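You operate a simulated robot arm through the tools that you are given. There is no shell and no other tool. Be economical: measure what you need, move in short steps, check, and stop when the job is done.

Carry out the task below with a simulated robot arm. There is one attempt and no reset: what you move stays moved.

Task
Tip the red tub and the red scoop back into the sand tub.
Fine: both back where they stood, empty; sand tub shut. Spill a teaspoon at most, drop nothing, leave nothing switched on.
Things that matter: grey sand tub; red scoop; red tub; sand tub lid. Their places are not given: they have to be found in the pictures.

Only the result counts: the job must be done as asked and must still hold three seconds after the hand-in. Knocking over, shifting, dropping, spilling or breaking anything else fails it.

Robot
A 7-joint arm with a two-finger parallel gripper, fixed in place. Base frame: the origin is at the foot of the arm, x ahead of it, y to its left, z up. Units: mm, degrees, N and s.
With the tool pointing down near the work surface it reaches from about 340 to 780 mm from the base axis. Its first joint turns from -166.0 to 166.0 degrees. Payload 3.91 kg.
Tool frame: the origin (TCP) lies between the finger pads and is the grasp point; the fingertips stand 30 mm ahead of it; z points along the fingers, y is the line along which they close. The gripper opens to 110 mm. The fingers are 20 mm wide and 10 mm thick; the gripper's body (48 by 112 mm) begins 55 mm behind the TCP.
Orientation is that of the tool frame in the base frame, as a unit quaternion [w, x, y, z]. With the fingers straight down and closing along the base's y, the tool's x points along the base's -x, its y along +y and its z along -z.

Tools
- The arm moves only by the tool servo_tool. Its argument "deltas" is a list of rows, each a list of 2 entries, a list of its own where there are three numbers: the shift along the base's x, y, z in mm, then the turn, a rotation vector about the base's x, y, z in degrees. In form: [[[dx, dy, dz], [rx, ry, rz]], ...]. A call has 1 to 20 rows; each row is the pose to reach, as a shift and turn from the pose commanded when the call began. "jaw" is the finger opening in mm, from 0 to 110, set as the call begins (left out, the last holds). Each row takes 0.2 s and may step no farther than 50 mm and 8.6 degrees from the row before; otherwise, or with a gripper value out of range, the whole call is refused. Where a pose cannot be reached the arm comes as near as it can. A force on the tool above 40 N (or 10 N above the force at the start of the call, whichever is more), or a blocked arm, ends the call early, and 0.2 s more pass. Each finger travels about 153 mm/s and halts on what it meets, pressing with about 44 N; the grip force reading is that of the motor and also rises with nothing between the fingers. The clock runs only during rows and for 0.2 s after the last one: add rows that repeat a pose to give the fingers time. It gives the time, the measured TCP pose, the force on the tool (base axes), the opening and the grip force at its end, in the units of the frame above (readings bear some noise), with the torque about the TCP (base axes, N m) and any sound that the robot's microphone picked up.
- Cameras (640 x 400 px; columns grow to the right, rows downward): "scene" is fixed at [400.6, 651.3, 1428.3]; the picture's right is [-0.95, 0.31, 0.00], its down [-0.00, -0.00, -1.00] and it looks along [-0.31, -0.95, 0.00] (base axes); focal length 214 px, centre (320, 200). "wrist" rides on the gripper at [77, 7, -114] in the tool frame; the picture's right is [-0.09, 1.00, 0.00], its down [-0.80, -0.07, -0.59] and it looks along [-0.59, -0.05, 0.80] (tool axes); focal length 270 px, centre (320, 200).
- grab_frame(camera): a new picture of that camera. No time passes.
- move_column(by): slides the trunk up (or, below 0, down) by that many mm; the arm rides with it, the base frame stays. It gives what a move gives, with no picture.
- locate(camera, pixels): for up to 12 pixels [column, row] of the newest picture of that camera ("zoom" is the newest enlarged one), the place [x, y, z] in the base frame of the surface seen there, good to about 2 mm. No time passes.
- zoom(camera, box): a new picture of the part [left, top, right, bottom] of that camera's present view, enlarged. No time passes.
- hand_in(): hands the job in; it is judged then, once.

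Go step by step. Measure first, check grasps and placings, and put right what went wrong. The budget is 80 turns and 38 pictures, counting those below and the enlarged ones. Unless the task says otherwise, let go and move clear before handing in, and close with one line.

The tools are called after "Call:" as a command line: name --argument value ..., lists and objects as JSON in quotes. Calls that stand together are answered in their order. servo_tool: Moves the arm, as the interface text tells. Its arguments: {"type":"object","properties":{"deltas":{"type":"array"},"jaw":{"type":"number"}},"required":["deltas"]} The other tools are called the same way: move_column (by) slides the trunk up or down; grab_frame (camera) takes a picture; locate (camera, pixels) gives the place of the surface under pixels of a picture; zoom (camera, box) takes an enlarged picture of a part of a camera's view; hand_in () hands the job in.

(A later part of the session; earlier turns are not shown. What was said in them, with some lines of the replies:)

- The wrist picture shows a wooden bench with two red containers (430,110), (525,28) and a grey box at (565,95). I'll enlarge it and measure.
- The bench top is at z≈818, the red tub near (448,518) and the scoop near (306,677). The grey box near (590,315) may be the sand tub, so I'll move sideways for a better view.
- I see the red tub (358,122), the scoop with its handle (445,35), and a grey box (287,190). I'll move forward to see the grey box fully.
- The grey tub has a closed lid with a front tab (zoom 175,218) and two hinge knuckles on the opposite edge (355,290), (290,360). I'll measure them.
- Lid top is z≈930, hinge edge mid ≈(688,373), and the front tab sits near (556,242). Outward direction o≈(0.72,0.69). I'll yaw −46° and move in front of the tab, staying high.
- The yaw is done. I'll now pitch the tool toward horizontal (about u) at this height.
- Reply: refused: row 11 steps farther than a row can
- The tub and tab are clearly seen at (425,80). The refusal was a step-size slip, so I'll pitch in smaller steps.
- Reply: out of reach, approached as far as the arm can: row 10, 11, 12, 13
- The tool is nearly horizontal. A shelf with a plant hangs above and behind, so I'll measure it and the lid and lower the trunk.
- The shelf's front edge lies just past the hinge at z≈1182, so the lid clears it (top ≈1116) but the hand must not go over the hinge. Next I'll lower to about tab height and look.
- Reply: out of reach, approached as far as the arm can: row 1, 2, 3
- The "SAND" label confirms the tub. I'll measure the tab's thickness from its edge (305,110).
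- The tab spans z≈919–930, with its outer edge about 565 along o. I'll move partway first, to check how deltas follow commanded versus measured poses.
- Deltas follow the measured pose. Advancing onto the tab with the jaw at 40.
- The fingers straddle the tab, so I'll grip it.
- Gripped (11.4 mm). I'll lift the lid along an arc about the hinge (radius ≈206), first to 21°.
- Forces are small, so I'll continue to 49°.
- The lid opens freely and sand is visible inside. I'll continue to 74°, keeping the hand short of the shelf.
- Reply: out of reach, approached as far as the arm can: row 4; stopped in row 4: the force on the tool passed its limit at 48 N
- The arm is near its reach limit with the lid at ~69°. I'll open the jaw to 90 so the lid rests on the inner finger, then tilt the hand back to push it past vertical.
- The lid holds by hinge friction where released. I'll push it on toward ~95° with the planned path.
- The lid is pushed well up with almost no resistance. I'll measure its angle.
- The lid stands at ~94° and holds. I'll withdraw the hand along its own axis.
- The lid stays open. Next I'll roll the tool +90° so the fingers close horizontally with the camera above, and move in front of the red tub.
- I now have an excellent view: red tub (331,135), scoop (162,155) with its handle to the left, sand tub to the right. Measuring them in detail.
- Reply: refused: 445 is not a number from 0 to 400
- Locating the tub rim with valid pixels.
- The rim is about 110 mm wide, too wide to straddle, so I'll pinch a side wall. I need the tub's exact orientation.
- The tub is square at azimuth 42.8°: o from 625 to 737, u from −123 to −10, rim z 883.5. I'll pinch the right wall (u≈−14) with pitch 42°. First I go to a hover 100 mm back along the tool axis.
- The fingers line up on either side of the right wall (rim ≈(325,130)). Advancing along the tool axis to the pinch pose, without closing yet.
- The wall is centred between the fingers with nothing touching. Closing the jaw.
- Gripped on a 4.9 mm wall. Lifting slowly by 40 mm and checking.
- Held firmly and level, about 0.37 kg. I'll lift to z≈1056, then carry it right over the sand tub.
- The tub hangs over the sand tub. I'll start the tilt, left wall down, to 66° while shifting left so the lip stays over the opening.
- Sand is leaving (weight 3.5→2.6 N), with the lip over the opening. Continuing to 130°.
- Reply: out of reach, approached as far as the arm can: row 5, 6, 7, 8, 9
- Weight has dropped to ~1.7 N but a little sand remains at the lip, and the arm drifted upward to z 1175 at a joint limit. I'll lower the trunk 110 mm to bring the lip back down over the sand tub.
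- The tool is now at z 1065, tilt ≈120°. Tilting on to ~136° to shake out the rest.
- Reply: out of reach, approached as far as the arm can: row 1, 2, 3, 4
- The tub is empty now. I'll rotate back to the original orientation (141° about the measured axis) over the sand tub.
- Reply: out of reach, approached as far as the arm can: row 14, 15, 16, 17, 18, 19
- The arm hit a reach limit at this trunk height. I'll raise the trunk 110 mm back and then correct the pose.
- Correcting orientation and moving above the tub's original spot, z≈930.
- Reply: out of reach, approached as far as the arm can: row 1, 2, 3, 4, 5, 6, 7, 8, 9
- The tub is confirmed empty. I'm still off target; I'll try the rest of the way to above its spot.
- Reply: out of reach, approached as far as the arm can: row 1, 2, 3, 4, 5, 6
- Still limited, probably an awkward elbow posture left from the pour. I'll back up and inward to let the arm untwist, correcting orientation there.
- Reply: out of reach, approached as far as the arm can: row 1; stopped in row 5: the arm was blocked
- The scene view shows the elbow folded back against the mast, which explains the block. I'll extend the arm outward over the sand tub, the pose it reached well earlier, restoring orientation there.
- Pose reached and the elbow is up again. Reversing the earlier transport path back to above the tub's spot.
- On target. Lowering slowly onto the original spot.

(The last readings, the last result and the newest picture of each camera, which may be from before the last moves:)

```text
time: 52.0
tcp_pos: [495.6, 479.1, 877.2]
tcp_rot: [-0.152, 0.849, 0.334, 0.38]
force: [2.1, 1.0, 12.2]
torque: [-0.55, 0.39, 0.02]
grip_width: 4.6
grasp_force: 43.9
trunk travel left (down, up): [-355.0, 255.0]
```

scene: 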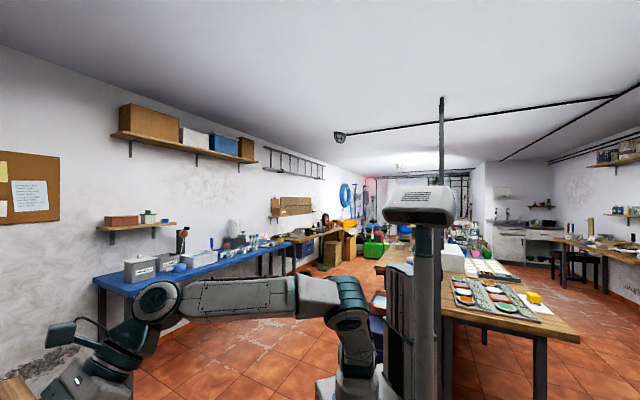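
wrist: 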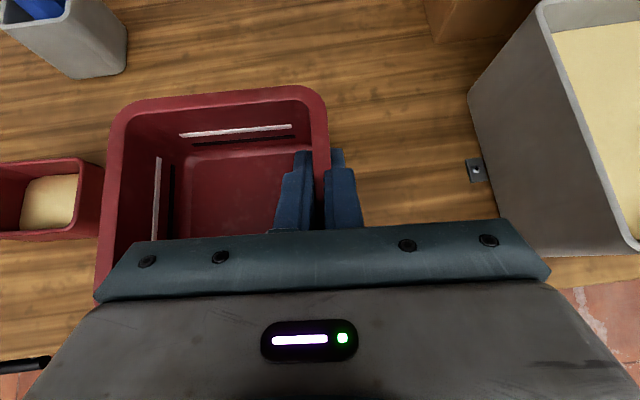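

The tub touches the bench (12 N). Releasing and withdrawing along the tool axis.

Call:
servo_tool --deltas '[[[0, 0, 0], [0, 0, 0]], [[0, 0, 0], [0, 0, 0]], [[-12.6, -12.1, 16.4], [0, 0, 0]], [[-25.2, -24.2, 32.7], [0, 0, 0]], [[-37.9, -36.4, 49], [0, 0, 0]], [[-50.5, -48.5, 65.4], [0, 0, 0]], [[-80, -77, 85], [0, 0, 0]], [[-105, -50, 95], [0, 0, 0]], [[-127, -45, 105], [0, 0, 0]], [[-127, -45, 105], [0, 0, 0]]]' --jaw 40

Call:
grab_frame --camera "wrist"

```text
time: 54.1
tcp_pos: [430.6, 380.6, 988.0]
tcp_rot: [-0.144, 0.874, 0.261, 0.383]
force: [0.8, 0.1, 0.0]
torque: [-0.04, 0.01, 0.02]
grip_width: 40.3
grasp_force: 0.0
trunk travel left (down, up): [-355.0, 255.0]
stopped in row 10: the arm was blocked; the commanded pose is now the measured one
```

```text
7 pictures are left
```

wrist: 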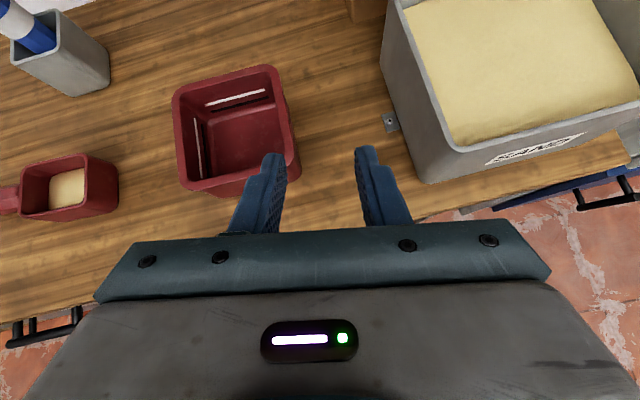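

The tub is standing empty and no spill is visible. I'll check its position and measure the scoop.

Call:
zoom --camera "wrist" --box '[0, 50, 320, 250]'

Call:
locate --camera "wrist" --pixels '[[195, 88], [255, 68], [180, 110], [186, 165], [278, 90], [290, 130], [206, 190], [235, 181]]'

```text
2.00 times, centred on (160, 150) of wrist
```

zoom: 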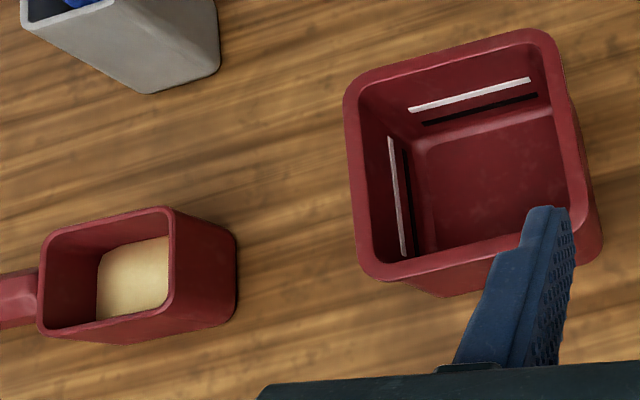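

```text
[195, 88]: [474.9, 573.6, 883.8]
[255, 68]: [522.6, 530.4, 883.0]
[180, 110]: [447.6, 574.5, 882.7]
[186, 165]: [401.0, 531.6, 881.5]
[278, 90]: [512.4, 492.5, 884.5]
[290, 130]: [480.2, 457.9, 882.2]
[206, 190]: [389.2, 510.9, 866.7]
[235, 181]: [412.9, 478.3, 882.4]
```

The red tub is back within a few mm. Now I'll measure the scoop bowl in the zoom.

Call:
locate --camera "zoom" --pixels '[[42, 330], [165, 308], [45, 240], [160, 210], [10, 300], [20, 280], [20, 318], [135, 280], [235, 240], [230, 310], [120, 342], [6, 325]]'

```text
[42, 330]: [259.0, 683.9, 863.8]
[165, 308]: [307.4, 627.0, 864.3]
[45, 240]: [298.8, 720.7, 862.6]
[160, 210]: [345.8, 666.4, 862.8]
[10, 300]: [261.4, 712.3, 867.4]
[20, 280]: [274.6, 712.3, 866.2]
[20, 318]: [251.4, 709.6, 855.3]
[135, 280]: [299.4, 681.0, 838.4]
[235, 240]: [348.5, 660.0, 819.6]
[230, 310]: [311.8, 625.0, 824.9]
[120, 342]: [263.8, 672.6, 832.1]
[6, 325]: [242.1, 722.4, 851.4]
```

The scoop lies at azimuth 40.6°: handle centre o≈667, u −355…−450, top z 867. I'll rotate the tool to vertical with closing across the handle and move above it (262,719).

Call:
servo_tool --deltas '[[[5, 20, 25], [-4.17, 0.3, 7.0]], [[0, 45, 50], [-8.34, 0.6, 14]], [[-10, 72, 75], [-12.5, 0.9, 21]], [[-22, 100, 90], [-16.7, 1.2, 28]], [[-35, 128, 90], [-20.8, 1.5, 35]], [[-50, 155, 90], [-25, 1.8, 42]], [[-65, 182, 90], [-29.2, 2.1, 49]], [[-80, 208, 90], [-33.3, 2.4, 55.9]], [[-97, 234, 90], [-37.5, 2.7, 62.9]], [[-115, 260, 80], [-41.7, 3, 69.9]], [[-133, 286, 65], [-45.8, 3.3, 76.9]], [[-151, 312, 45], [-50, 3.6, 83.9]], [[-168.5, 338.2, 22], [-54.16, 3.88, 90.9]], [[-168.5, 338.2, 22], [-54.16, 3.88, 90.9]]]' --jaw 60

Call:
grab_frame --camera "wrist"

```text
time: 57.1
tcp_pos: [238.7, 646.5, 1000.6]
tcp_rot: [-0.002, 0.418, 0.909, 0.004]
force: [-0.7, -0.7, 1.3]
torque: [0.09, 0.0, 0.0]
grip_width: 60.0
grasp_force: 0.0
out of reach, approached as far as the arm can: row 10, 11, 12, 13, 14
trunk travel left (down, up): [-355.0, 255.0]
```

```text
5 pictures are left
```

wrist: 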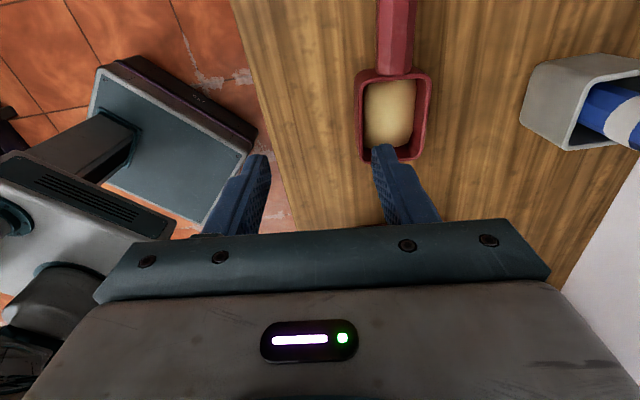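

Orientation is right, but reach at z 1000 is short. I'll descend to z≈905 (tips above the scoop), then go outward over the handle.

Call:
servo_tool --deltas '[[[0, 0, -30], [0, 0, 0]], [[0, 0, -60], [0, 0, 0]], [[0, 0, -94], [0, 0, 0]], [[8, 24, -94], [0, 0, 0]], [[16, 48, -94], [0, 0, 0]], [[23.4, 72.3, -94], [0, 0, 0]], [[23.4, 72.3, -94], [0, 0, 0]]]'

```text
time: 58.7
tcp_pos: [245.4, 682.3, 895.3]
tcp_rot: [-0.001, 0.417, 0.909, 0.0]
force: [-2.0, 0.5, 2.9]
torque: [-0.02, -0.04, 0.02]
grip_width: 58.7
grasp_force: 0.0
out of reach, approached as far as the arm can: row 5, 6, 7
trunk travel left (down, up): [-355.0, 255.0]
```

The fingers may be just touching the handle (force 2.9 N), and the reach model says a higher trunk helps. I'll lift clear by raising the trunk 150 mm.

Call:
move_column --by 150

Call:
zoom --camera "wrist" --box '[200, 0, 520, 200]'

Call:
locate --camera "zoom" --pixels '[[376, 147], [430, 145], [362, 270], [425, 270], [365, 20], [415, 20], [390, 80], [390, 10]]'

```text
time: 60.5
tcp_pos: [244.9, 684.5, 1045.4]
tcp_rot: [0.0, 0.417, 0.909, -0.002]
force: [-0.3, 0.0, -0.1]
torque: [0.01, 0.0, -0.02]
grip_width: 60.2
grasp_force: 0.0
trunk travel left (down, up): [-505.0, 105.0]
```

```text
2.00 times, centred on (360, 100) of wrist
```

zoom: 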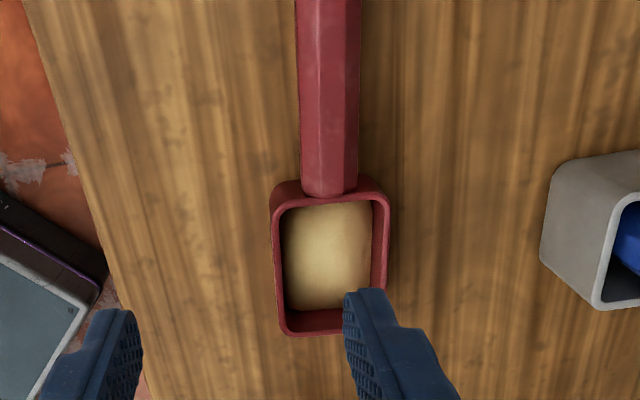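

```text
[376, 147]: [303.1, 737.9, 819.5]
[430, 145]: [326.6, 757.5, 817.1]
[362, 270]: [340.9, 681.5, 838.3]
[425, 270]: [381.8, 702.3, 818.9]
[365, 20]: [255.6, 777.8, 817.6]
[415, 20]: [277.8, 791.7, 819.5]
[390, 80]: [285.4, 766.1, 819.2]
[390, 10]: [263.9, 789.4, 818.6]
```

The scoop is undisturbed and in clear view. Re-measuring with the right pixels.

Call:
locate --camera "zoom" --pixels '[[278, 230], [284, 315], [387, 230], [384, 290], [302, 60], [355, 60], [305, 160], [352, 160], [328, 40], [328, 160], [330, 10], [328, 205]]'

```text
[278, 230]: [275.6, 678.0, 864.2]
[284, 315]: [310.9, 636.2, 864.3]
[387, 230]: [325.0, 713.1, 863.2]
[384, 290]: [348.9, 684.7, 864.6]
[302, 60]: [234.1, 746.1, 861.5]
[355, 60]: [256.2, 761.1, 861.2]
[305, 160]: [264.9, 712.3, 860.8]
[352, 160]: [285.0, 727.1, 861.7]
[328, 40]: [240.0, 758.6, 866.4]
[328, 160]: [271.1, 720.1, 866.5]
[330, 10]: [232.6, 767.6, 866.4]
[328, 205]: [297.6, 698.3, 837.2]
```

The measurement shows my finger pushed the scoop about 10 mm outward; its original handle centre line was o≈667 and it is now at ≈676.5. I'll grip it here and set it back at 667. Next I go over the handle with an 8° tilt for reach.

Call:
servo_tool --deltas '[[[8, 12, -20], [1.7, -2, 0]], [[16, 24, -45], [3.5, -4.1, 0]], [[26.4, 38.3, -75], [5.2, -6.1, 0]], [[26.4, 38.3, -105], [5.2, -6.1, 0]], [[26.4, 38.3, -125], [5.2, -6.1, 0]], [[26.4, 38.3, -125], [5.2, -6.1, 0]]]'

```text
time: 61.9
tcp_pos: [273.0, 724.0, 920.5]
tcp_rot: [0.029, 0.415, 0.907, 0.064]
force: [-0.1, -0.7, 0.3]
torque: [-0.01, -0.01, -0.01]
grip_width: 59.9
grasp_force: 0.1
out of reach, approached as far as the arm can: row 1, 3
trunk travel left (down, up): [-505.0, 105.0]
```

Right over the handle. Descending to grip height.

Call:
servo_tool --deltas '[[[-1.5, -1.3, -20], [0, 0, 0]], [[-1.5, -1.3, -40], [0, 0, 0]], [[-1.5, -1.3, -59], [0, 0, 0]], [[-1.5, -1.3, -59], [0, 0, 0]]]'

```text
time: 62.9
tcp_pos: [268.9, 722.8, 860.7]
tcp_rot: [0.03, 0.416, 0.907, 0.064]
force: [-0.4, 0.0, 0.7]
torque: [0.04, 0.0, 0.03]
grip_width: 60.0
grasp_force: 0.1
trunk travel left (down, up): [-505.0, 105.0]
```

Closing on the handle.

Call:
servo_tool --deltas '[[[0, 0, 0], [0, 0, 0]], [[0, 0, 0], [0, 0, 0]], [[0, 0, 0], [0, 0, 0]], [[0, 0, 6], [0, 0, 0]], [[0, 0, 20], [0, 0, 0]], [[0, 0, 20], [0, 0, 0]]]' --jaw 5

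Call:
grab_frame --camera "wrist"

```text
time: 64.3
tcp_pos: [270.4, 721.9, 880.8]
tcp_rot: [0.029, 0.415, 0.907, 0.063]
force: [0.2, -0.2, -2.8]
torque: [0.07, 0.04, -0.01]
grip_width: 30.1
grasp_force: 44.0
trunk travel left (down, up): [-505.0, 105.0]
```

```text
3 pictures are left
```

wrist: 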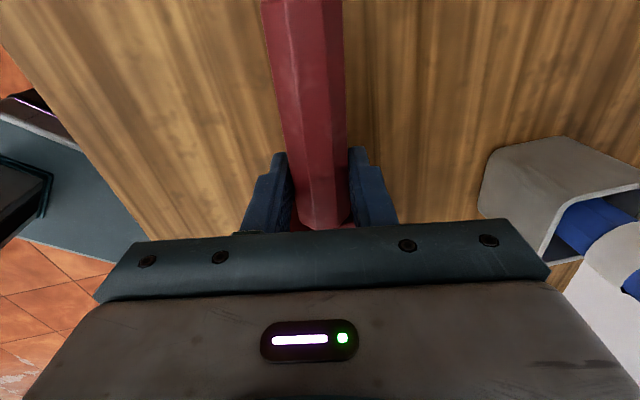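

The scoop is held well (30 mm handle, 2.8 N). I'll lift it, draw slightly inward and carry it level to the sand tub.

Call:
servo_tool --deltas '[[[-7.6, -6.5, 20], [0, 0, 0]], [[-15.2, -13, 45], [0, 0, 0]], [[-22.8, -19.5, 75], [0, 0, 0]], [[-23.3, -26.6, 100], [0, 0, 0]], [[-0.1, -51.5, 102.5], [0, 0, 0]], [[23.1, -76.4, 105], [0, 0, 0]], [[46.3, -101.3, 107.5], [0, 0, 0]], [[69.5, -126.2, 110], [0, 0, 0]], [[92.7, -151.1, 112.5], [0, 0, 0]], [[115.9, -176, 115], [0, 0, 0]], [[139.1, -200.9, 117.5], [0, 0, 0]], [[162.3, -225.8, 120], [0, 0, 0]], [[185.5, -250.7, 122.5], [0, 0, 0]], [[208.7, -275.6, 125], [0, 0, 0]], [[231.9, -300.5, 127.5], [0, 0, 0]], [[255.1, -325.4, 130], [0, 0, 0]], [[278.3, -350.3, 132.5], [0, 0, 0]], [[301.5, -375.2, 135], [0, 0, 0]], [[301.5, -375.2, 135], [0, 0, 0]]]'

```text
time: 68.3
tcp_pos: [571.1, 346.4, 1017.2]
tcp_rot: [0.028, 0.415, 0.907, 0.062]
force: [-0.9, -0.2, -2.8]
torque: [0.07, 0.07, -0.04]
grip_width: 30.1
grasp_force: 44.1
trunk travel left (down, up): [-505.0, 105.0]
```

Steady over the sand tub. I'll tilt 32° (below spilling) while rising 200 mm, then lower the trunk 200 mm so the arm can pitch upward.

Call:
servo_tool --deltas '[[[0, 0, 40], [4.17, -4.86, 0]], [[0, 0, 80], [8.3, -9.7, 0]], [[0, 0, 120], [12.5, -14.6, 0]], [[0, 0, 160], [16.7, -19.4, 0]], [[0, 0, 200], [20.8, -24.3, 0]], [[0, 0, 200], [20.8, -24.3, 0]]]'

Call:
move_column --by -180

```text
time: 69.7
tcp_pos: [571.0, 344.4, 1216.4]
tcp_rot: [0.144, 0.391, 0.854, 0.311]
force: [-0.9, 0.7, -2.3]
torque: [0.06, 0.09, -0.02]
grip_width: 29.7
grasp_force: 44.1
trunk travel left (down, up): [-505.0, 105.0]
```

```text
time: 71.7
tcp_pos: [570.9, 344.7, 1035.5]
tcp_rot: [0.144, 0.392, 0.854, 0.311]
force: [0.2, -0.3, -2.9]
torque: [0.05, 0.07, 0.01]
grip_width: 29.8
grasp_force: 44.2
trunk travel left (down, up): [-325.0, 285.0]
```

Repeating once more, for a low trunk and a high hand.

Call:
servo_tool --deltas '[[[0, 0, 45], [0, 0, 0]], [[0, 0, 90], [0, 0, 0]], [[0, 0, 135], [0, 0, 0]], [[0, 0, 180], [0, 0, 0]], [[0, 0, 180], [0, 0, 0]]]'

Call:
move_column --by -130

```text
time: 72.9
tcp_pos: [569.0, 347.8, 1216.5]
tcp_rot: [0.143, 0.392, 0.854, 0.31]
force: [0.0, -0.8, -2.8]
torque: [0.04, 0.07, -0.01]
grip_width: 30.0
grasp_force: 43.8
trunk travel left (down, up): [-325.0, 285.0]
```

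```text
time: 74.4
tcp_pos: [569.0, 346.4, 1087.4]
tcp_rot: [0.144, 0.392, 0.854, 0.311]
force: [-0.2, 0.0, -3.1]
torque: [0.04, 0.05, 0.02]
grip_width: 30.1
grasp_force: 44.0
trunk travel left (down, up): [-195.0, 415.0]
```

Now pouring: rotating from 32° to ~104° with the bowl over the opening.

Call:
servo_tool --deltas '[[[3, 2.5, 2], [5.2, -6.07, 0]], [[6, 5, 4], [10.4, -12.1, 0]], [[9, 7.5, 6], [15.6, -18.2, 0]], [[12, 10, 8], [20.8, -24.3, 0]], [[15, 12.5, 10], [26, -30.4, 0]], [[18, 15, 12], [31.2, -36.4, 0]], [[20, 17, 14], [36.5, -42.5, 0]], [[22, 19, 16], [41.7, -48.6, 0]], [[23, 19.5, 18], [46.9, -54.6, 0]], [[23, 19.5, 18], [46.9, -54.6, 0]]]'

```text
time: 76.6
tcp_pos: [587.6, 367.5, 1110.0]
tcp_rot: [0.347, 0.232, 0.509, 0.753]
force: [0.2, -0.6, -1.0]
torque: [0.04, 0.12, 0.01]
grip_width: 29.8
grasp_force: 44.3
out of reach, approached as far as the arm can: row 9, 10
trunk travel left (down, up): [-195.0, 415.0]
```

Weight fell to ~1.0 N, with tilt 104° at the limit. I'll rise 100 mm while lowering the trunk, to allow more tilt.

Call:
servo_tool --deltas '[[[0, 0, 35], [2.6, -3, 0]], [[0, 0, 70], [5.2, -6.1, 0]], [[0, 0, 105], [7.8, -9.1, 0]], [[0, 0, 130], [10.4, -12.1, 0]], [[0, 0, 130], [10.4, -12.1, 0]]]'

Call:
move_column --by -100

```text
time: 77.8
tcp_pos: [608.3, 314.9, 1222.7]
tcp_rot: [0.369, 0.198, 0.431, 0.799]
force: [-0.2, -0.3, -2.6]
torque: [0.04, 0.1, 0.01]
grip_width: 29.5
grasp_force: 43.9
out of reach, approached as far as the arm can: row 1, 2, 3, 4, 5
trunk travel left (down, up): [-195.0, 415.0]
```

```text
time: 79.2
tcp_pos: [608.0, 314.7, 1122.8]
tcp_rot: [0.369, 0.198, 0.432, 0.799]
force: [-0.3, 0.6, -1.8]
torque: [0.01, 0.09, -0.01]
grip_width: 29.4
grasp_force: 43.9
trunk travel left (down, up): [-95.0, 515.0]
```

Tilt is ~115° but the bowl drifted right. I'll shift back left over the centre and tilt further.

Call:
servo_tool --deltas '[[[-5, 15, 5], [1, -1.2, 0]], [[-10, 30, 10], [3, -3.5, 0]], [[-15, 46, 15], [6, -7, 0]], [[-15, 46, 20], [10, -11.7, 0]], [[-15, 46, 25], [13, -15.2, 0]], [[-15, 46, 25], [13, -15.2, 0]]]'

```text
time: 80.6
tcp_pos: [583.4, 295.5, 1179.6]
tcp_rot: [0.377, 0.101, 0.337, 0.857]
force: [-0.5, -0.1, -1.8]
torque: [0.02, 0.04, 0.03]
grip_width: 29.4
grasp_force: 44.2
out of reach, approached as far as the arm can: row 2, 3, 4, 5, 6
trunk travel left (down, up): [-95.0, 515.0]
```

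Tilt is now ~131° but still somewhat right of centre. I'll bring it back over the middle at this tilt.

Call:
servo_tool --deltas '[[[-5, 20, 0], [0, 0, 0]], [[-10, 40, 0], [0, 0, 0]], [[-15, 60, 0], [0, 0, 0]], [[-20, 78, 0], [0, 0, 0]], [[-20, 78, 0], [0, 0, 0]]]'

Call:
grab_frame --camera "wrist"

```text
time: 81.8
tcp_pos: [567.8, 345.9, 1192.0]
tcp_rot: [0.37, 0.091, 0.354, 0.854]
force: [0.5, 0.3, -2.4]
torque: [0.02, 0.04, -0.01]
grip_width: 29.5
grasp_force: 43.8
out of reach, approached as far as the arm can: row 1, 2, 3, 4, 5
trunk travel left (down, up): [-95.0, 515.0]
```

```text
2 pictures are left
```

wrist: 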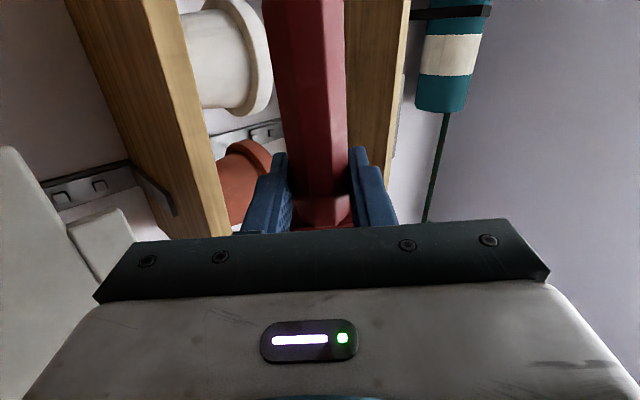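

The bowl is over the centre now. I'll tilt a few degrees more and hold, then reverse.

Call:
servo_tool --deltas '[[[0, 0, 5], [3, -3.5, 0]], [[0, 0, 10], [6, -7, 0]], [[0, 0, 10], [6, -7, 0]], [[0, 0, 10], [6, -7, 0]]]'

```text
time: 82.8
tcp_pos: [563.1, 312.5, 1212.0]
tcp_rot: [0.377, 0.065, 0.318, 0.867]
force: [0.0, 0.6, -2.0]
torque: [0.06, 0.08, -0.03]
grip_width: 29.5
grasp_force: 43.5
out of reach, approached as far as the arm can: row 1, 2, 3, 4
trunk travel left (down, up): [-95.0, 515.0]
```

Tilt ≈134°, so it should be empty. Reversing: rotating back to ~104° over the tub, then raising the trunk 100 mm.

Call:
servo_tool --deltas '[[[5, 11, -10], [-3.2, 5.4, -1.3]], [[10, 22, -20], [-6.4, 10.9, -2.7]], [[15, 33, -30], [-9.5, 16.3, -4]], [[20, 44, -40], [-12.7, 21.8, -5.4]], [[24.5, 55, -50], [-15.9, 27.2, -6.7]], [[24.5, 55, -50], [-15.9, 27.2, -6.7]]]'

Call:
move_column --by 100

```text
time: 84.2
tcp_pos: [585.4, 368.9, 1161.6]
tcp_rot: [0.347, 0.233, 0.51, 0.752]
force: [-0.4, 0.2, -2.3]
torque: [0.01, 0.08, -0.01]
grip_width: 29.2
grasp_force: 44.1
trunk travel left (down, up): [-95.0, 515.0]
```

```text
time: 85.5
tcp_pos: [586.4, 369.7, 1262.1]
tcp_rot: [0.348, 0.232, 0.509, 0.753]
force: [1.4, 0.5, -2.1]
torque: [0.05, 0.09, -0.04]
grip_width: 29.5
grasp_force: 43.7
trunk travel left (down, up): [-195.0, 415.0]
```

Rotating back to 32° tilt while descending.

Call:
servo_tool --deltas '[[[-2, -2, -35], [-5.2, 6.07, 0]], [[-4, -4, -70], [-10.4, 12.1, 0]], [[-6, -7, -105], [-15.6, 18.2, 0]], [[-8, -10, -135], [-20.8, 24.3, 0]], [[-10, -13, -150], [-26, 30.4, 0]], [[-12, -16, -160], [-31.2, 36.4, 0]], [[-14, -19, -165], [-36.5, 42.5, 0]], [[-16, -21, -165], [-41.7, 48.6, 0]], [[-17, -23, -165], [-46.9, 54.6, 0]], [[-17, -23, -165], [-46.9, 54.6, 0]]]'

Call:
move_column --by 130

```text
time: 87.7
tcp_pos: [567.9, 345.9, 1097.7]
tcp_rot: [0.142, 0.391, 0.855, 0.311]
force: [0.3, -0.1, -1.8]
torque: [-0.01, 0.04, -0.02]
grip_width: 29.3
grasp_force: 44.3
trunk travel left (down, up): [-195.0, 415.0]
```

```text
time: 89.3
tcp_pos: [568.3, 345.7, 1229.2]
tcp_rot: [0.143, 0.391, 0.854, 0.311]
force: [-0.2, 0.7, -1.2]
torque: [0.03, 0.07, -0.01]
grip_width: 29.6
grasp_force: 44.2
trunk travel left (down, up): [-325.0, 285.0]
```

Retracing: down 190, then trunk up 180.

Call:
servo_tool --deltas '[[[0, 0, -45], [0, 0, 0]], [[0, 0, -90], [0, 0, 0]], [[0, 0, -135], [0, 0, 0]], [[0, 0, -180], [0, 0, 0]], [[0, 0, -190], [0, 0, 0]]]'

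Call:
move_column --by 180

```text
time: 90.5
tcp_pos: [566.0, 344.4, 1037.7]
tcp_rot: [0.143, 0.391, 0.855, 0.31]
force: [0.1, -0.4, -2.9]
torque: [0.01, 0.06, 0.0]
grip_width: 29.1
grasp_force: 43.8
trunk travel left (down, up): [-325.0, 285.0]
```

```text
time: 92.5
tcp_pos: [566.5, 343.5, 1217.6]
tcp_rot: [0.144, 0.391, 0.855, 0.31]
force: [0.8, 0.0, -1.3]
torque: [0.01, 0.03, 0.02]
grip_width: 29.0
grasp_force: 43.9
trunk travel left (down, up): [-505.0, 105.0]
```

Levelling the scoop and descending to z≈1017.

Call:
servo_tool --deltas '[[[1, 0, -40], [-4.17, 4.86, 0]], [[2, 1, -80], [-8.3, 9.7, 0]], [[3, 1, -120], [-12.5, 14.6, 0]], [[4, 2, -160], [-16.7, 19.4, 0]], [[5, 3, -200], [-20.8, 24.3, 0]], [[5, 3, -200], [-20.8, 24.3, 0]]]'

```text
time: 93.9
tcp_pos: [572.1, 347.0, 1017.7]
tcp_rot: [0.028, 0.415, 0.907, 0.063]
force: [-0.2, 0.3, -2.0]
torque: [0.03, 0.05, 0.01]
grip_width: 29.0
grasp_force: 43.9
trunk travel left (down, up): [-505.0, 105.0]
```

Same orientation as at pick-up. Carrying the scoop back to above its original spot (261,719).

Call:
servo_tool --deltas '[[[-23.7, 25.3, 0], [0, 0, 0]], [[-47.4, 50.6, 0], [0, 0, 0]], [[-71.1, 75.9, -2], [0, 0, 0]], [[-94.8, 101.2, -5], [0, 0, 0]], [[-118.5, 126.5, -8], [0, 0, 0]], [[-142.3, 151.7, -11], [0, 0, 0]], [[-166, 177, -14], [0, 0, 0]], [[-189.7, 202.3, -17], [0, 0, 0]], [[-213.4, 227.6, -20], [0, 0, 0]], [[-237.1, 252.9, -23], [0, 0, 0]], [[-260.8, 278.1, -26], [0, 0, 0]], [[-284.6, 303.4, -29], [0, 0, 0]], [[-308.3, 328.7, -32], [0, 0, 0]], [[-332, 354, -33], [0, 0, 0]], [[-326, 360, -60], [0, 0, 0]], [[-318, 366, -90], [0, 0, 0]], [[-310.8, 372.4, -120], [0, 0, 0]], [[-310.8, 372.4, -130], [0, 0, 0]], [[-310.8, 372.4, -130], [0, 0, 0]]]'

```text
time: 97.9
tcp_pos: [259.3, 719.9, 886.3]
tcp_rot: [0.029, 0.415, 0.907, 0.063]
force: [0.6, -0.2, -1.8]
torque: [0.06, 0.05, 0.0]
grip_width: 29.1
grasp_force: 44.6
trunk travel left (down, up): [-505.0, 105.0]
```

Lowering slowly onto the bench.

Call:
servo_tool --deltas '[[[2, -0.5, -10], [0, 0, 0]], [[2, -0.5, -17], [0, 0, 0]], [[2, -0.5, -21], [0, 0, 0]], [[2, -0.5, -23], [0, 0, 0]], [[2, -0.5, -24.5], [0, 0, 0]], [[2, -0.5, -24.5], [0, 0, 0]]]'

```text
time: 99.3
tcp_pos: [262.1, 718.6, 866.6]
tcp_rot: [0.029, 0.414, 0.907, 0.067]
force: [-0.6, 7.0, 21.7]
torque: [-0.88, -0.17, 0.04]
grip_width: 29.3
grasp_force: 43.4
trunk travel left (down, up): [-505.0, 105.0]
```

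The bowl's front edge touches a few mm early because the scoop is slightly rolled in the grip. I'll ease off 2 mm and open gently, so it settles flat.

Call:
servo_tool --deltas '[[[0, 0, 1.5], [0, 0, 0]], [[0, 0, 1.5], [0, 0, 0]]]' --jaw 29

Call:
servo_tool --deltas '[[[0, 0, 0], [0, 0, 0]], [[0, 0, 0], [0, 0, 0]], [[0, 0, 0], [0, 0, 0]]]' --jaw 36

```text
time: 99.9
tcp_pos: [263.1, 717.4, 863.8]
tcp_rot: [0.029, 0.416, 0.907, 0.063]
force: [0.7, -0.4, -2.2]
torque: [0.06, 0.02, -0.01]
grip_width: 30.3
grasp_force: 29.0
trunk travel left (down, up): [-505.0, 105.0]
```

```text
time: 100.7
tcp_pos: [262.2, 719.5, 864.8]
tcp_rot: [0.028, 0.415, 0.907, 0.063]
force: [-0.6, 0.3, -0.7]
torque: [0.0, -0.04, 0.03]
grip_width: 36.2
grasp_force: 0.1
trunk travel left (down, up): [-505.0, 105.0]
```

Released. Opening wider, lifting straight up and backing off to look.

Call:
servo_tool --deltas '[[[0, 0, 0], [0, 0, 0]], [[0, 0, 15], [0, 0, 0]], [[0, 0, 45], [0, 0, 0]], [[0, 0, 75], [0, 0, 0]], [[-5, -20, 105], [0, 0, 0]], [[-10, -45, 135], [0, 0, 0]], [[-15, -70, 145], [0, 0, 0]], [[-15, -80, 145], [0, 0, 0]]]' --jaw 60

Call:
zoom --camera "wrist" --box '[200, 0, 520, 200]'

```text
time: 102.5
tcp_pos: [248.4, 638.0, 1008.8]
tcp_rot: [0.03, 0.415, 0.907, 0.064]
force: [0.2, 0.6, -0.2]
torque: [0.0, -0.02, -0.02]
grip_width: 60.2
grasp_force: 0.0
trunk travel left (down, up): [-505.0, 105.0]
```

```text
2.00 times, centred on (360, 100) of wrist
```

zoom: 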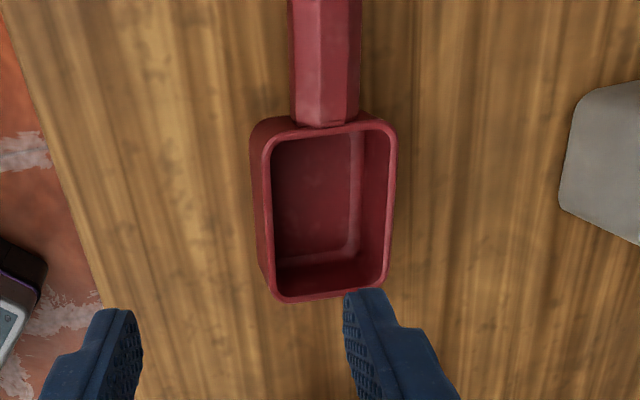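

Scoop is empty and flat with no spill around it. Checking its position in the zoom picture.

Call:
locate --camera "zoom" --pixels '[[264, 170], [275, 270], [393, 170], [386, 260], [292, 30], [358, 30], [298, 110], [355, 110], [325, 20], [325, 110], [330, 296], [370, 120]]'

```text
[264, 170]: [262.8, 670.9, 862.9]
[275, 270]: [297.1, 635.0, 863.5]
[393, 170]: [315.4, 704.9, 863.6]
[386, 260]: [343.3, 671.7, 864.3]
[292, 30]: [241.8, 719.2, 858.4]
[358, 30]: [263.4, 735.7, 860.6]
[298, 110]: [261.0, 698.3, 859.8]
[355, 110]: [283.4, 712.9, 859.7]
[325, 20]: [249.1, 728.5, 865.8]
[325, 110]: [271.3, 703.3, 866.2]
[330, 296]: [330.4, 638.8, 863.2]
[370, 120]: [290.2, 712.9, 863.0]
```

The scoop is within 2–3 mm of its old place. Now for the lid: moving back in front of the sand tub with the pose I withdrew from earlier.

Call:
servo_tool --deltas '[[[22.2, -28, 20.8], [2.2, -2.4, 0.2]], [[44.4, -56, 41.6], [4.5, -4.8, 0.4]], [[66.6, -84, 62.4], [6.7, -7.2, 0.6]], [[88.9, -112, 83.2], [8.9, -9.6, 0.8]], [[111, -140, 104], [11.1, -12, 1]], [[133.3, -168, 124.8], [13.4, -14.4, 1.2]], [[155.5, -196, 145.5], [15.6, -16.9, 1.4]], [[177.7, -224, 166.3], [17.8, -19.3, 1.6]], [[200, -252, 187], [20.1, -21.7, 1.8]], [[222, -280, 208], [22.3, -24.1, 2]], [[244.4, -308, 228.6], [24.5, -26.5, 2.2]], [[266.6, -336, 249.4], [26.7, -28.9, 2.4]], [[288.8, -364, 270], [29, -31.3, 2.6]], [[311, -392, 291], [31.2, -33.7, 2.8]], [[311, -392, 291], [31.2, -33.7, 2.8]]]' --jaw 90

Call:
move_column --by -150

```text
time: 105.7
tcp_pos: [558.8, 247.3, 1302.5]
tcp_rot: [0.175, 0.349, 0.819, 0.42]
force: [-0.2, -0.2, 0.6]
torque: [0.0, -0.01, 0.02]
grip_width: 90.4
grasp_force: 0.0
trunk travel left (down, up): [-505.0, 105.0]
```

```text
time: 107.4
tcp_pos: [559.0, 245.7, 1151.5]
tcp_rot: [0.174, 0.35, 0.82, 0.418]
force: [0.0, -0.2, 0.3]
torque: [0.01, 0.02, -0.02]
grip_width: 90.0
grasp_force: 0.0
trunk travel left (down, up): [-355.0, 255.0]
```

Exactly the pose I left from. Re-entering so the lid sits between the fingers.

Call:
servo_tool --deltas '[[[29, 28, 0], [0, 0, 0]], [[58, 56, 0], [0, 0, 0]], [[87, 84, 0], [0, 0, 0]], [[116, 111, -21], [0, 0, 0]], [[130, 124, -36], [0, 0, 0]], [[144, 137, -51], [0, 0, 0]], [[144, 137, -66], [0, 0, 0]], [[144, 137, -66], [0, 0, 0]]]'

```text
time: 109.2
tcp_pos: [703.5, 382.9, 1085.4]
tcp_rot: [0.174, 0.349, 0.82, 0.418]
force: [0.0, -0.1, 1.0]
torque: [0.0, -0.01, 0.01]
grip_width: 90.0
grasp_force: 0.1
trunk travel left (down, up): [-355.0, 255.0]
```

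Nothing touching. Reversing the push path so the outer finger draws the lid back to about 80°.

Call:
servo_tool --deltas '[[[-3.8, -3.7, 6], [-2.5, 2.6, 0]], [[-9.7, -9.4, 13], [-5.5, 5.7, 0]], [[-17.1, -16.6, 18], [-8.4, 8.7, 0]], [[-24.9, -24.2, 22], [-11.4, 11.8, 0]], [[-34, -32.9, 24], [-14.3, 14.8, 0]], [[-43.4, -42, 25], [-17.3, 17.9, 0]], [[-53.8, -52.1, 24], [-20.3, 20.9, 0]], [[-64.2, -62.1, 24], [-23.2, 24, 0]], [[-64.2, -62.1, 24], [-23.2, 24, 0]]]'

```text
time: 111.2
tcp_pos: [639.8, 322.7, 1109.6]
tcp_rot: [0.067, 0.387, 0.905, 0.164]
force: [0.4, 0.5, 0.3]
torque: [0.0, 0.01, 0.01]
grip_width: 90.0
grasp_force: 0.0
trunk travel left (down, up): [-355.0, 255.0]
```

Closing the jaw to bring the lid between the pads and grip the tab.

Call:
servo_tool --deltas '[[[0, 0, 0], [0, 0, 0]], [[0, 0, 0], [0, 0, 0]], [[0, 0, 0], [0, 0, 0]], [[0, 0, 0], [0, 0, 0]], [[0, 0, 0], [0, 0, 0]]]' --jaw 5

```text
time: 112.4
tcp_pos: [639.6, 322.0, 1110.0]
tcp_rot: [0.067, 0.386, 0.905, 0.166]
force: [6.0, 3.1, 4.9]
torque: [0.72, -1.27, 0.73]
grip_width: 12.8
grasp_force: 45.5
trunk travel left (down, up): [-355.0, 255.0]
```

Tab gripped (12.8 mm). Lowering the lid along the arc to ~15°.

Call:
servo_tool --deltas '[[[-16.8, -16.2, -11.6], [5.21, -5.39, 0]], [[-32.3, -31.2, -26], [10.4, -10.8, 0]], [[-46.4, -44.8, -43.2], [15.6, -16.2, 0]], [[-58.7, -56.8, -62.8], [20.8, -21.6, 0]], [[-69.1, -66.8, -84.4], [26, -27, 0]], [[-77.4, -74.9, -107.7], [31.3, -32.4, 0]], [[-83.4, -80.6, -132.4], [36.5, -37.8, 0]], [[-83.4, -80.6, -132.4], [36.5, -37.8, 0]]]'

```text
time: 114.2
tcp_pos: [558.0, 240.0, 978.1]
tcp_rot: [0.231, 0.317, 0.738, 0.55]
force: [22.3, -4.5, 3.3]
torque: [0.35, -1.62, -1.35]
grip_width: 12.5
grasp_force: 44.8
trunk travel left (down, up): [-355.0, 255.0]
```

Some sideways stress has built up (22 N) but it's acceptable. Easing 2 mm sideways and lowering the last 15°.

Call:
servo_tool --deltas '[[[0, -2.7, -13], [2.6, -2.7, 0]], [[-2.2, -5, -25.5], [5.2, -5.4, 0]], [[-2.9, -5.6, -38], [7.8, -8.1, 0]], [[-3.5, -6.1, -46], [9.4, -9.7, 0]], [[-3.5, -6.1, -50], [10.2, -10.6, 0]], [[-3.5, -6.1, -50], [10.2, -10.6, 0]]]'

```text
time: 115.6
tcp_pos: [552.8, 235.2, 927.4]
tcp_rot: [0.268, 0.282, 0.663, 0.64]
force: [16.0, -1.1, 5.1]
torque: [0.66, -1.19, -0.49]
grip_width: 12.1
grasp_force: 45.5
trunk travel left (down, up): [-355.0, 255.0]
```

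Nearly closed. Pressing a little further down.

Call:
servo_tool --deltas '[[[0, 0, -2], [1, -1, 0]], [[0, 0, -4], [1.5, -1.6, 0]], [[0, 0, -4], [1.5, -1.6, 0]]]'

```text
time: 116.4
tcp_pos: [551.7, 234.7, 923.5]
tcp_rot: [0.274, 0.276, 0.65, 0.653]
force: [16.4, -0.5, 19.5]
torque: [0.09, -0.49, 0.36]
grip_width: 11.6
grasp_force: 45.1
trunk travel left (down, up): [-355.0, 255.0]
5 turns are left
```

The lid bears on the tub (19.5 N up): closed. Releasing and backing straight off.

Call:
servo_tool --deltas '[[[0, 0, 0], [0, 0, 0]], [[0, 0, 0], [0, 0, 0]], [[-11, -10.6, 0], [0, 0, 0]], [[-25, -24, 0], [0, 0, 0]], [[-40, -38.6, 0], [0, 0, 0]], [[-55, -53, 10], [0, 0, 0]], [[-55, -53, 30], [0, 0, 0]]]' --jaw 40

Call:
grab_frame --camera "wrist"

Call:
locate --camera "wrist" --pixels '[[260, 60], [270, 90], [280, 120], [300, 120], [290, 60], [300, 100], [290, 150], [280, 40]]'

```text
time: 118.0
tcp_pos: [496.3, 182.6, 953.4]
tcp_rot: [0.274, 0.276, 0.651, 0.652]
force: [0.6, -0.2, -0.1]
torque: [0.0, 0.04, -0.01]
grip_width: 40.0
grasp_force: 0.1
trunk travel left (down, up): [-355.0, 255.0]
```

```text
0 pictures are left
```

wrist: 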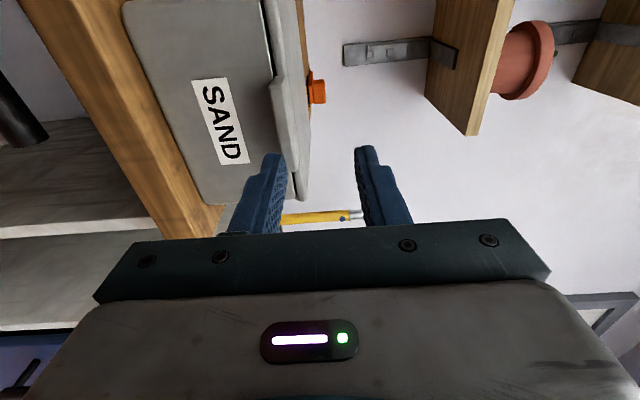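

```text
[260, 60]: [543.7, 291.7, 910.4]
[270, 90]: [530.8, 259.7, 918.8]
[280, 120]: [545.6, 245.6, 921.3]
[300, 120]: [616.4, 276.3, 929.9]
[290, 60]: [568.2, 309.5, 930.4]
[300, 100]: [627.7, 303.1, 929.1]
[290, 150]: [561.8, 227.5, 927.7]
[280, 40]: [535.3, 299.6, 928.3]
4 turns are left
```

The lid top reads z≈929–930, the same as at the start, so the tub is shut. The hand is clear, so I'm handing in.

Call:
hand_in

```text
The job is handed in.
```

The red tub and the red scoop were emptied into the sand tub and put back within a few mm of where they stood. The sand tub's lid is shut, and I saw no spill in the pictures.
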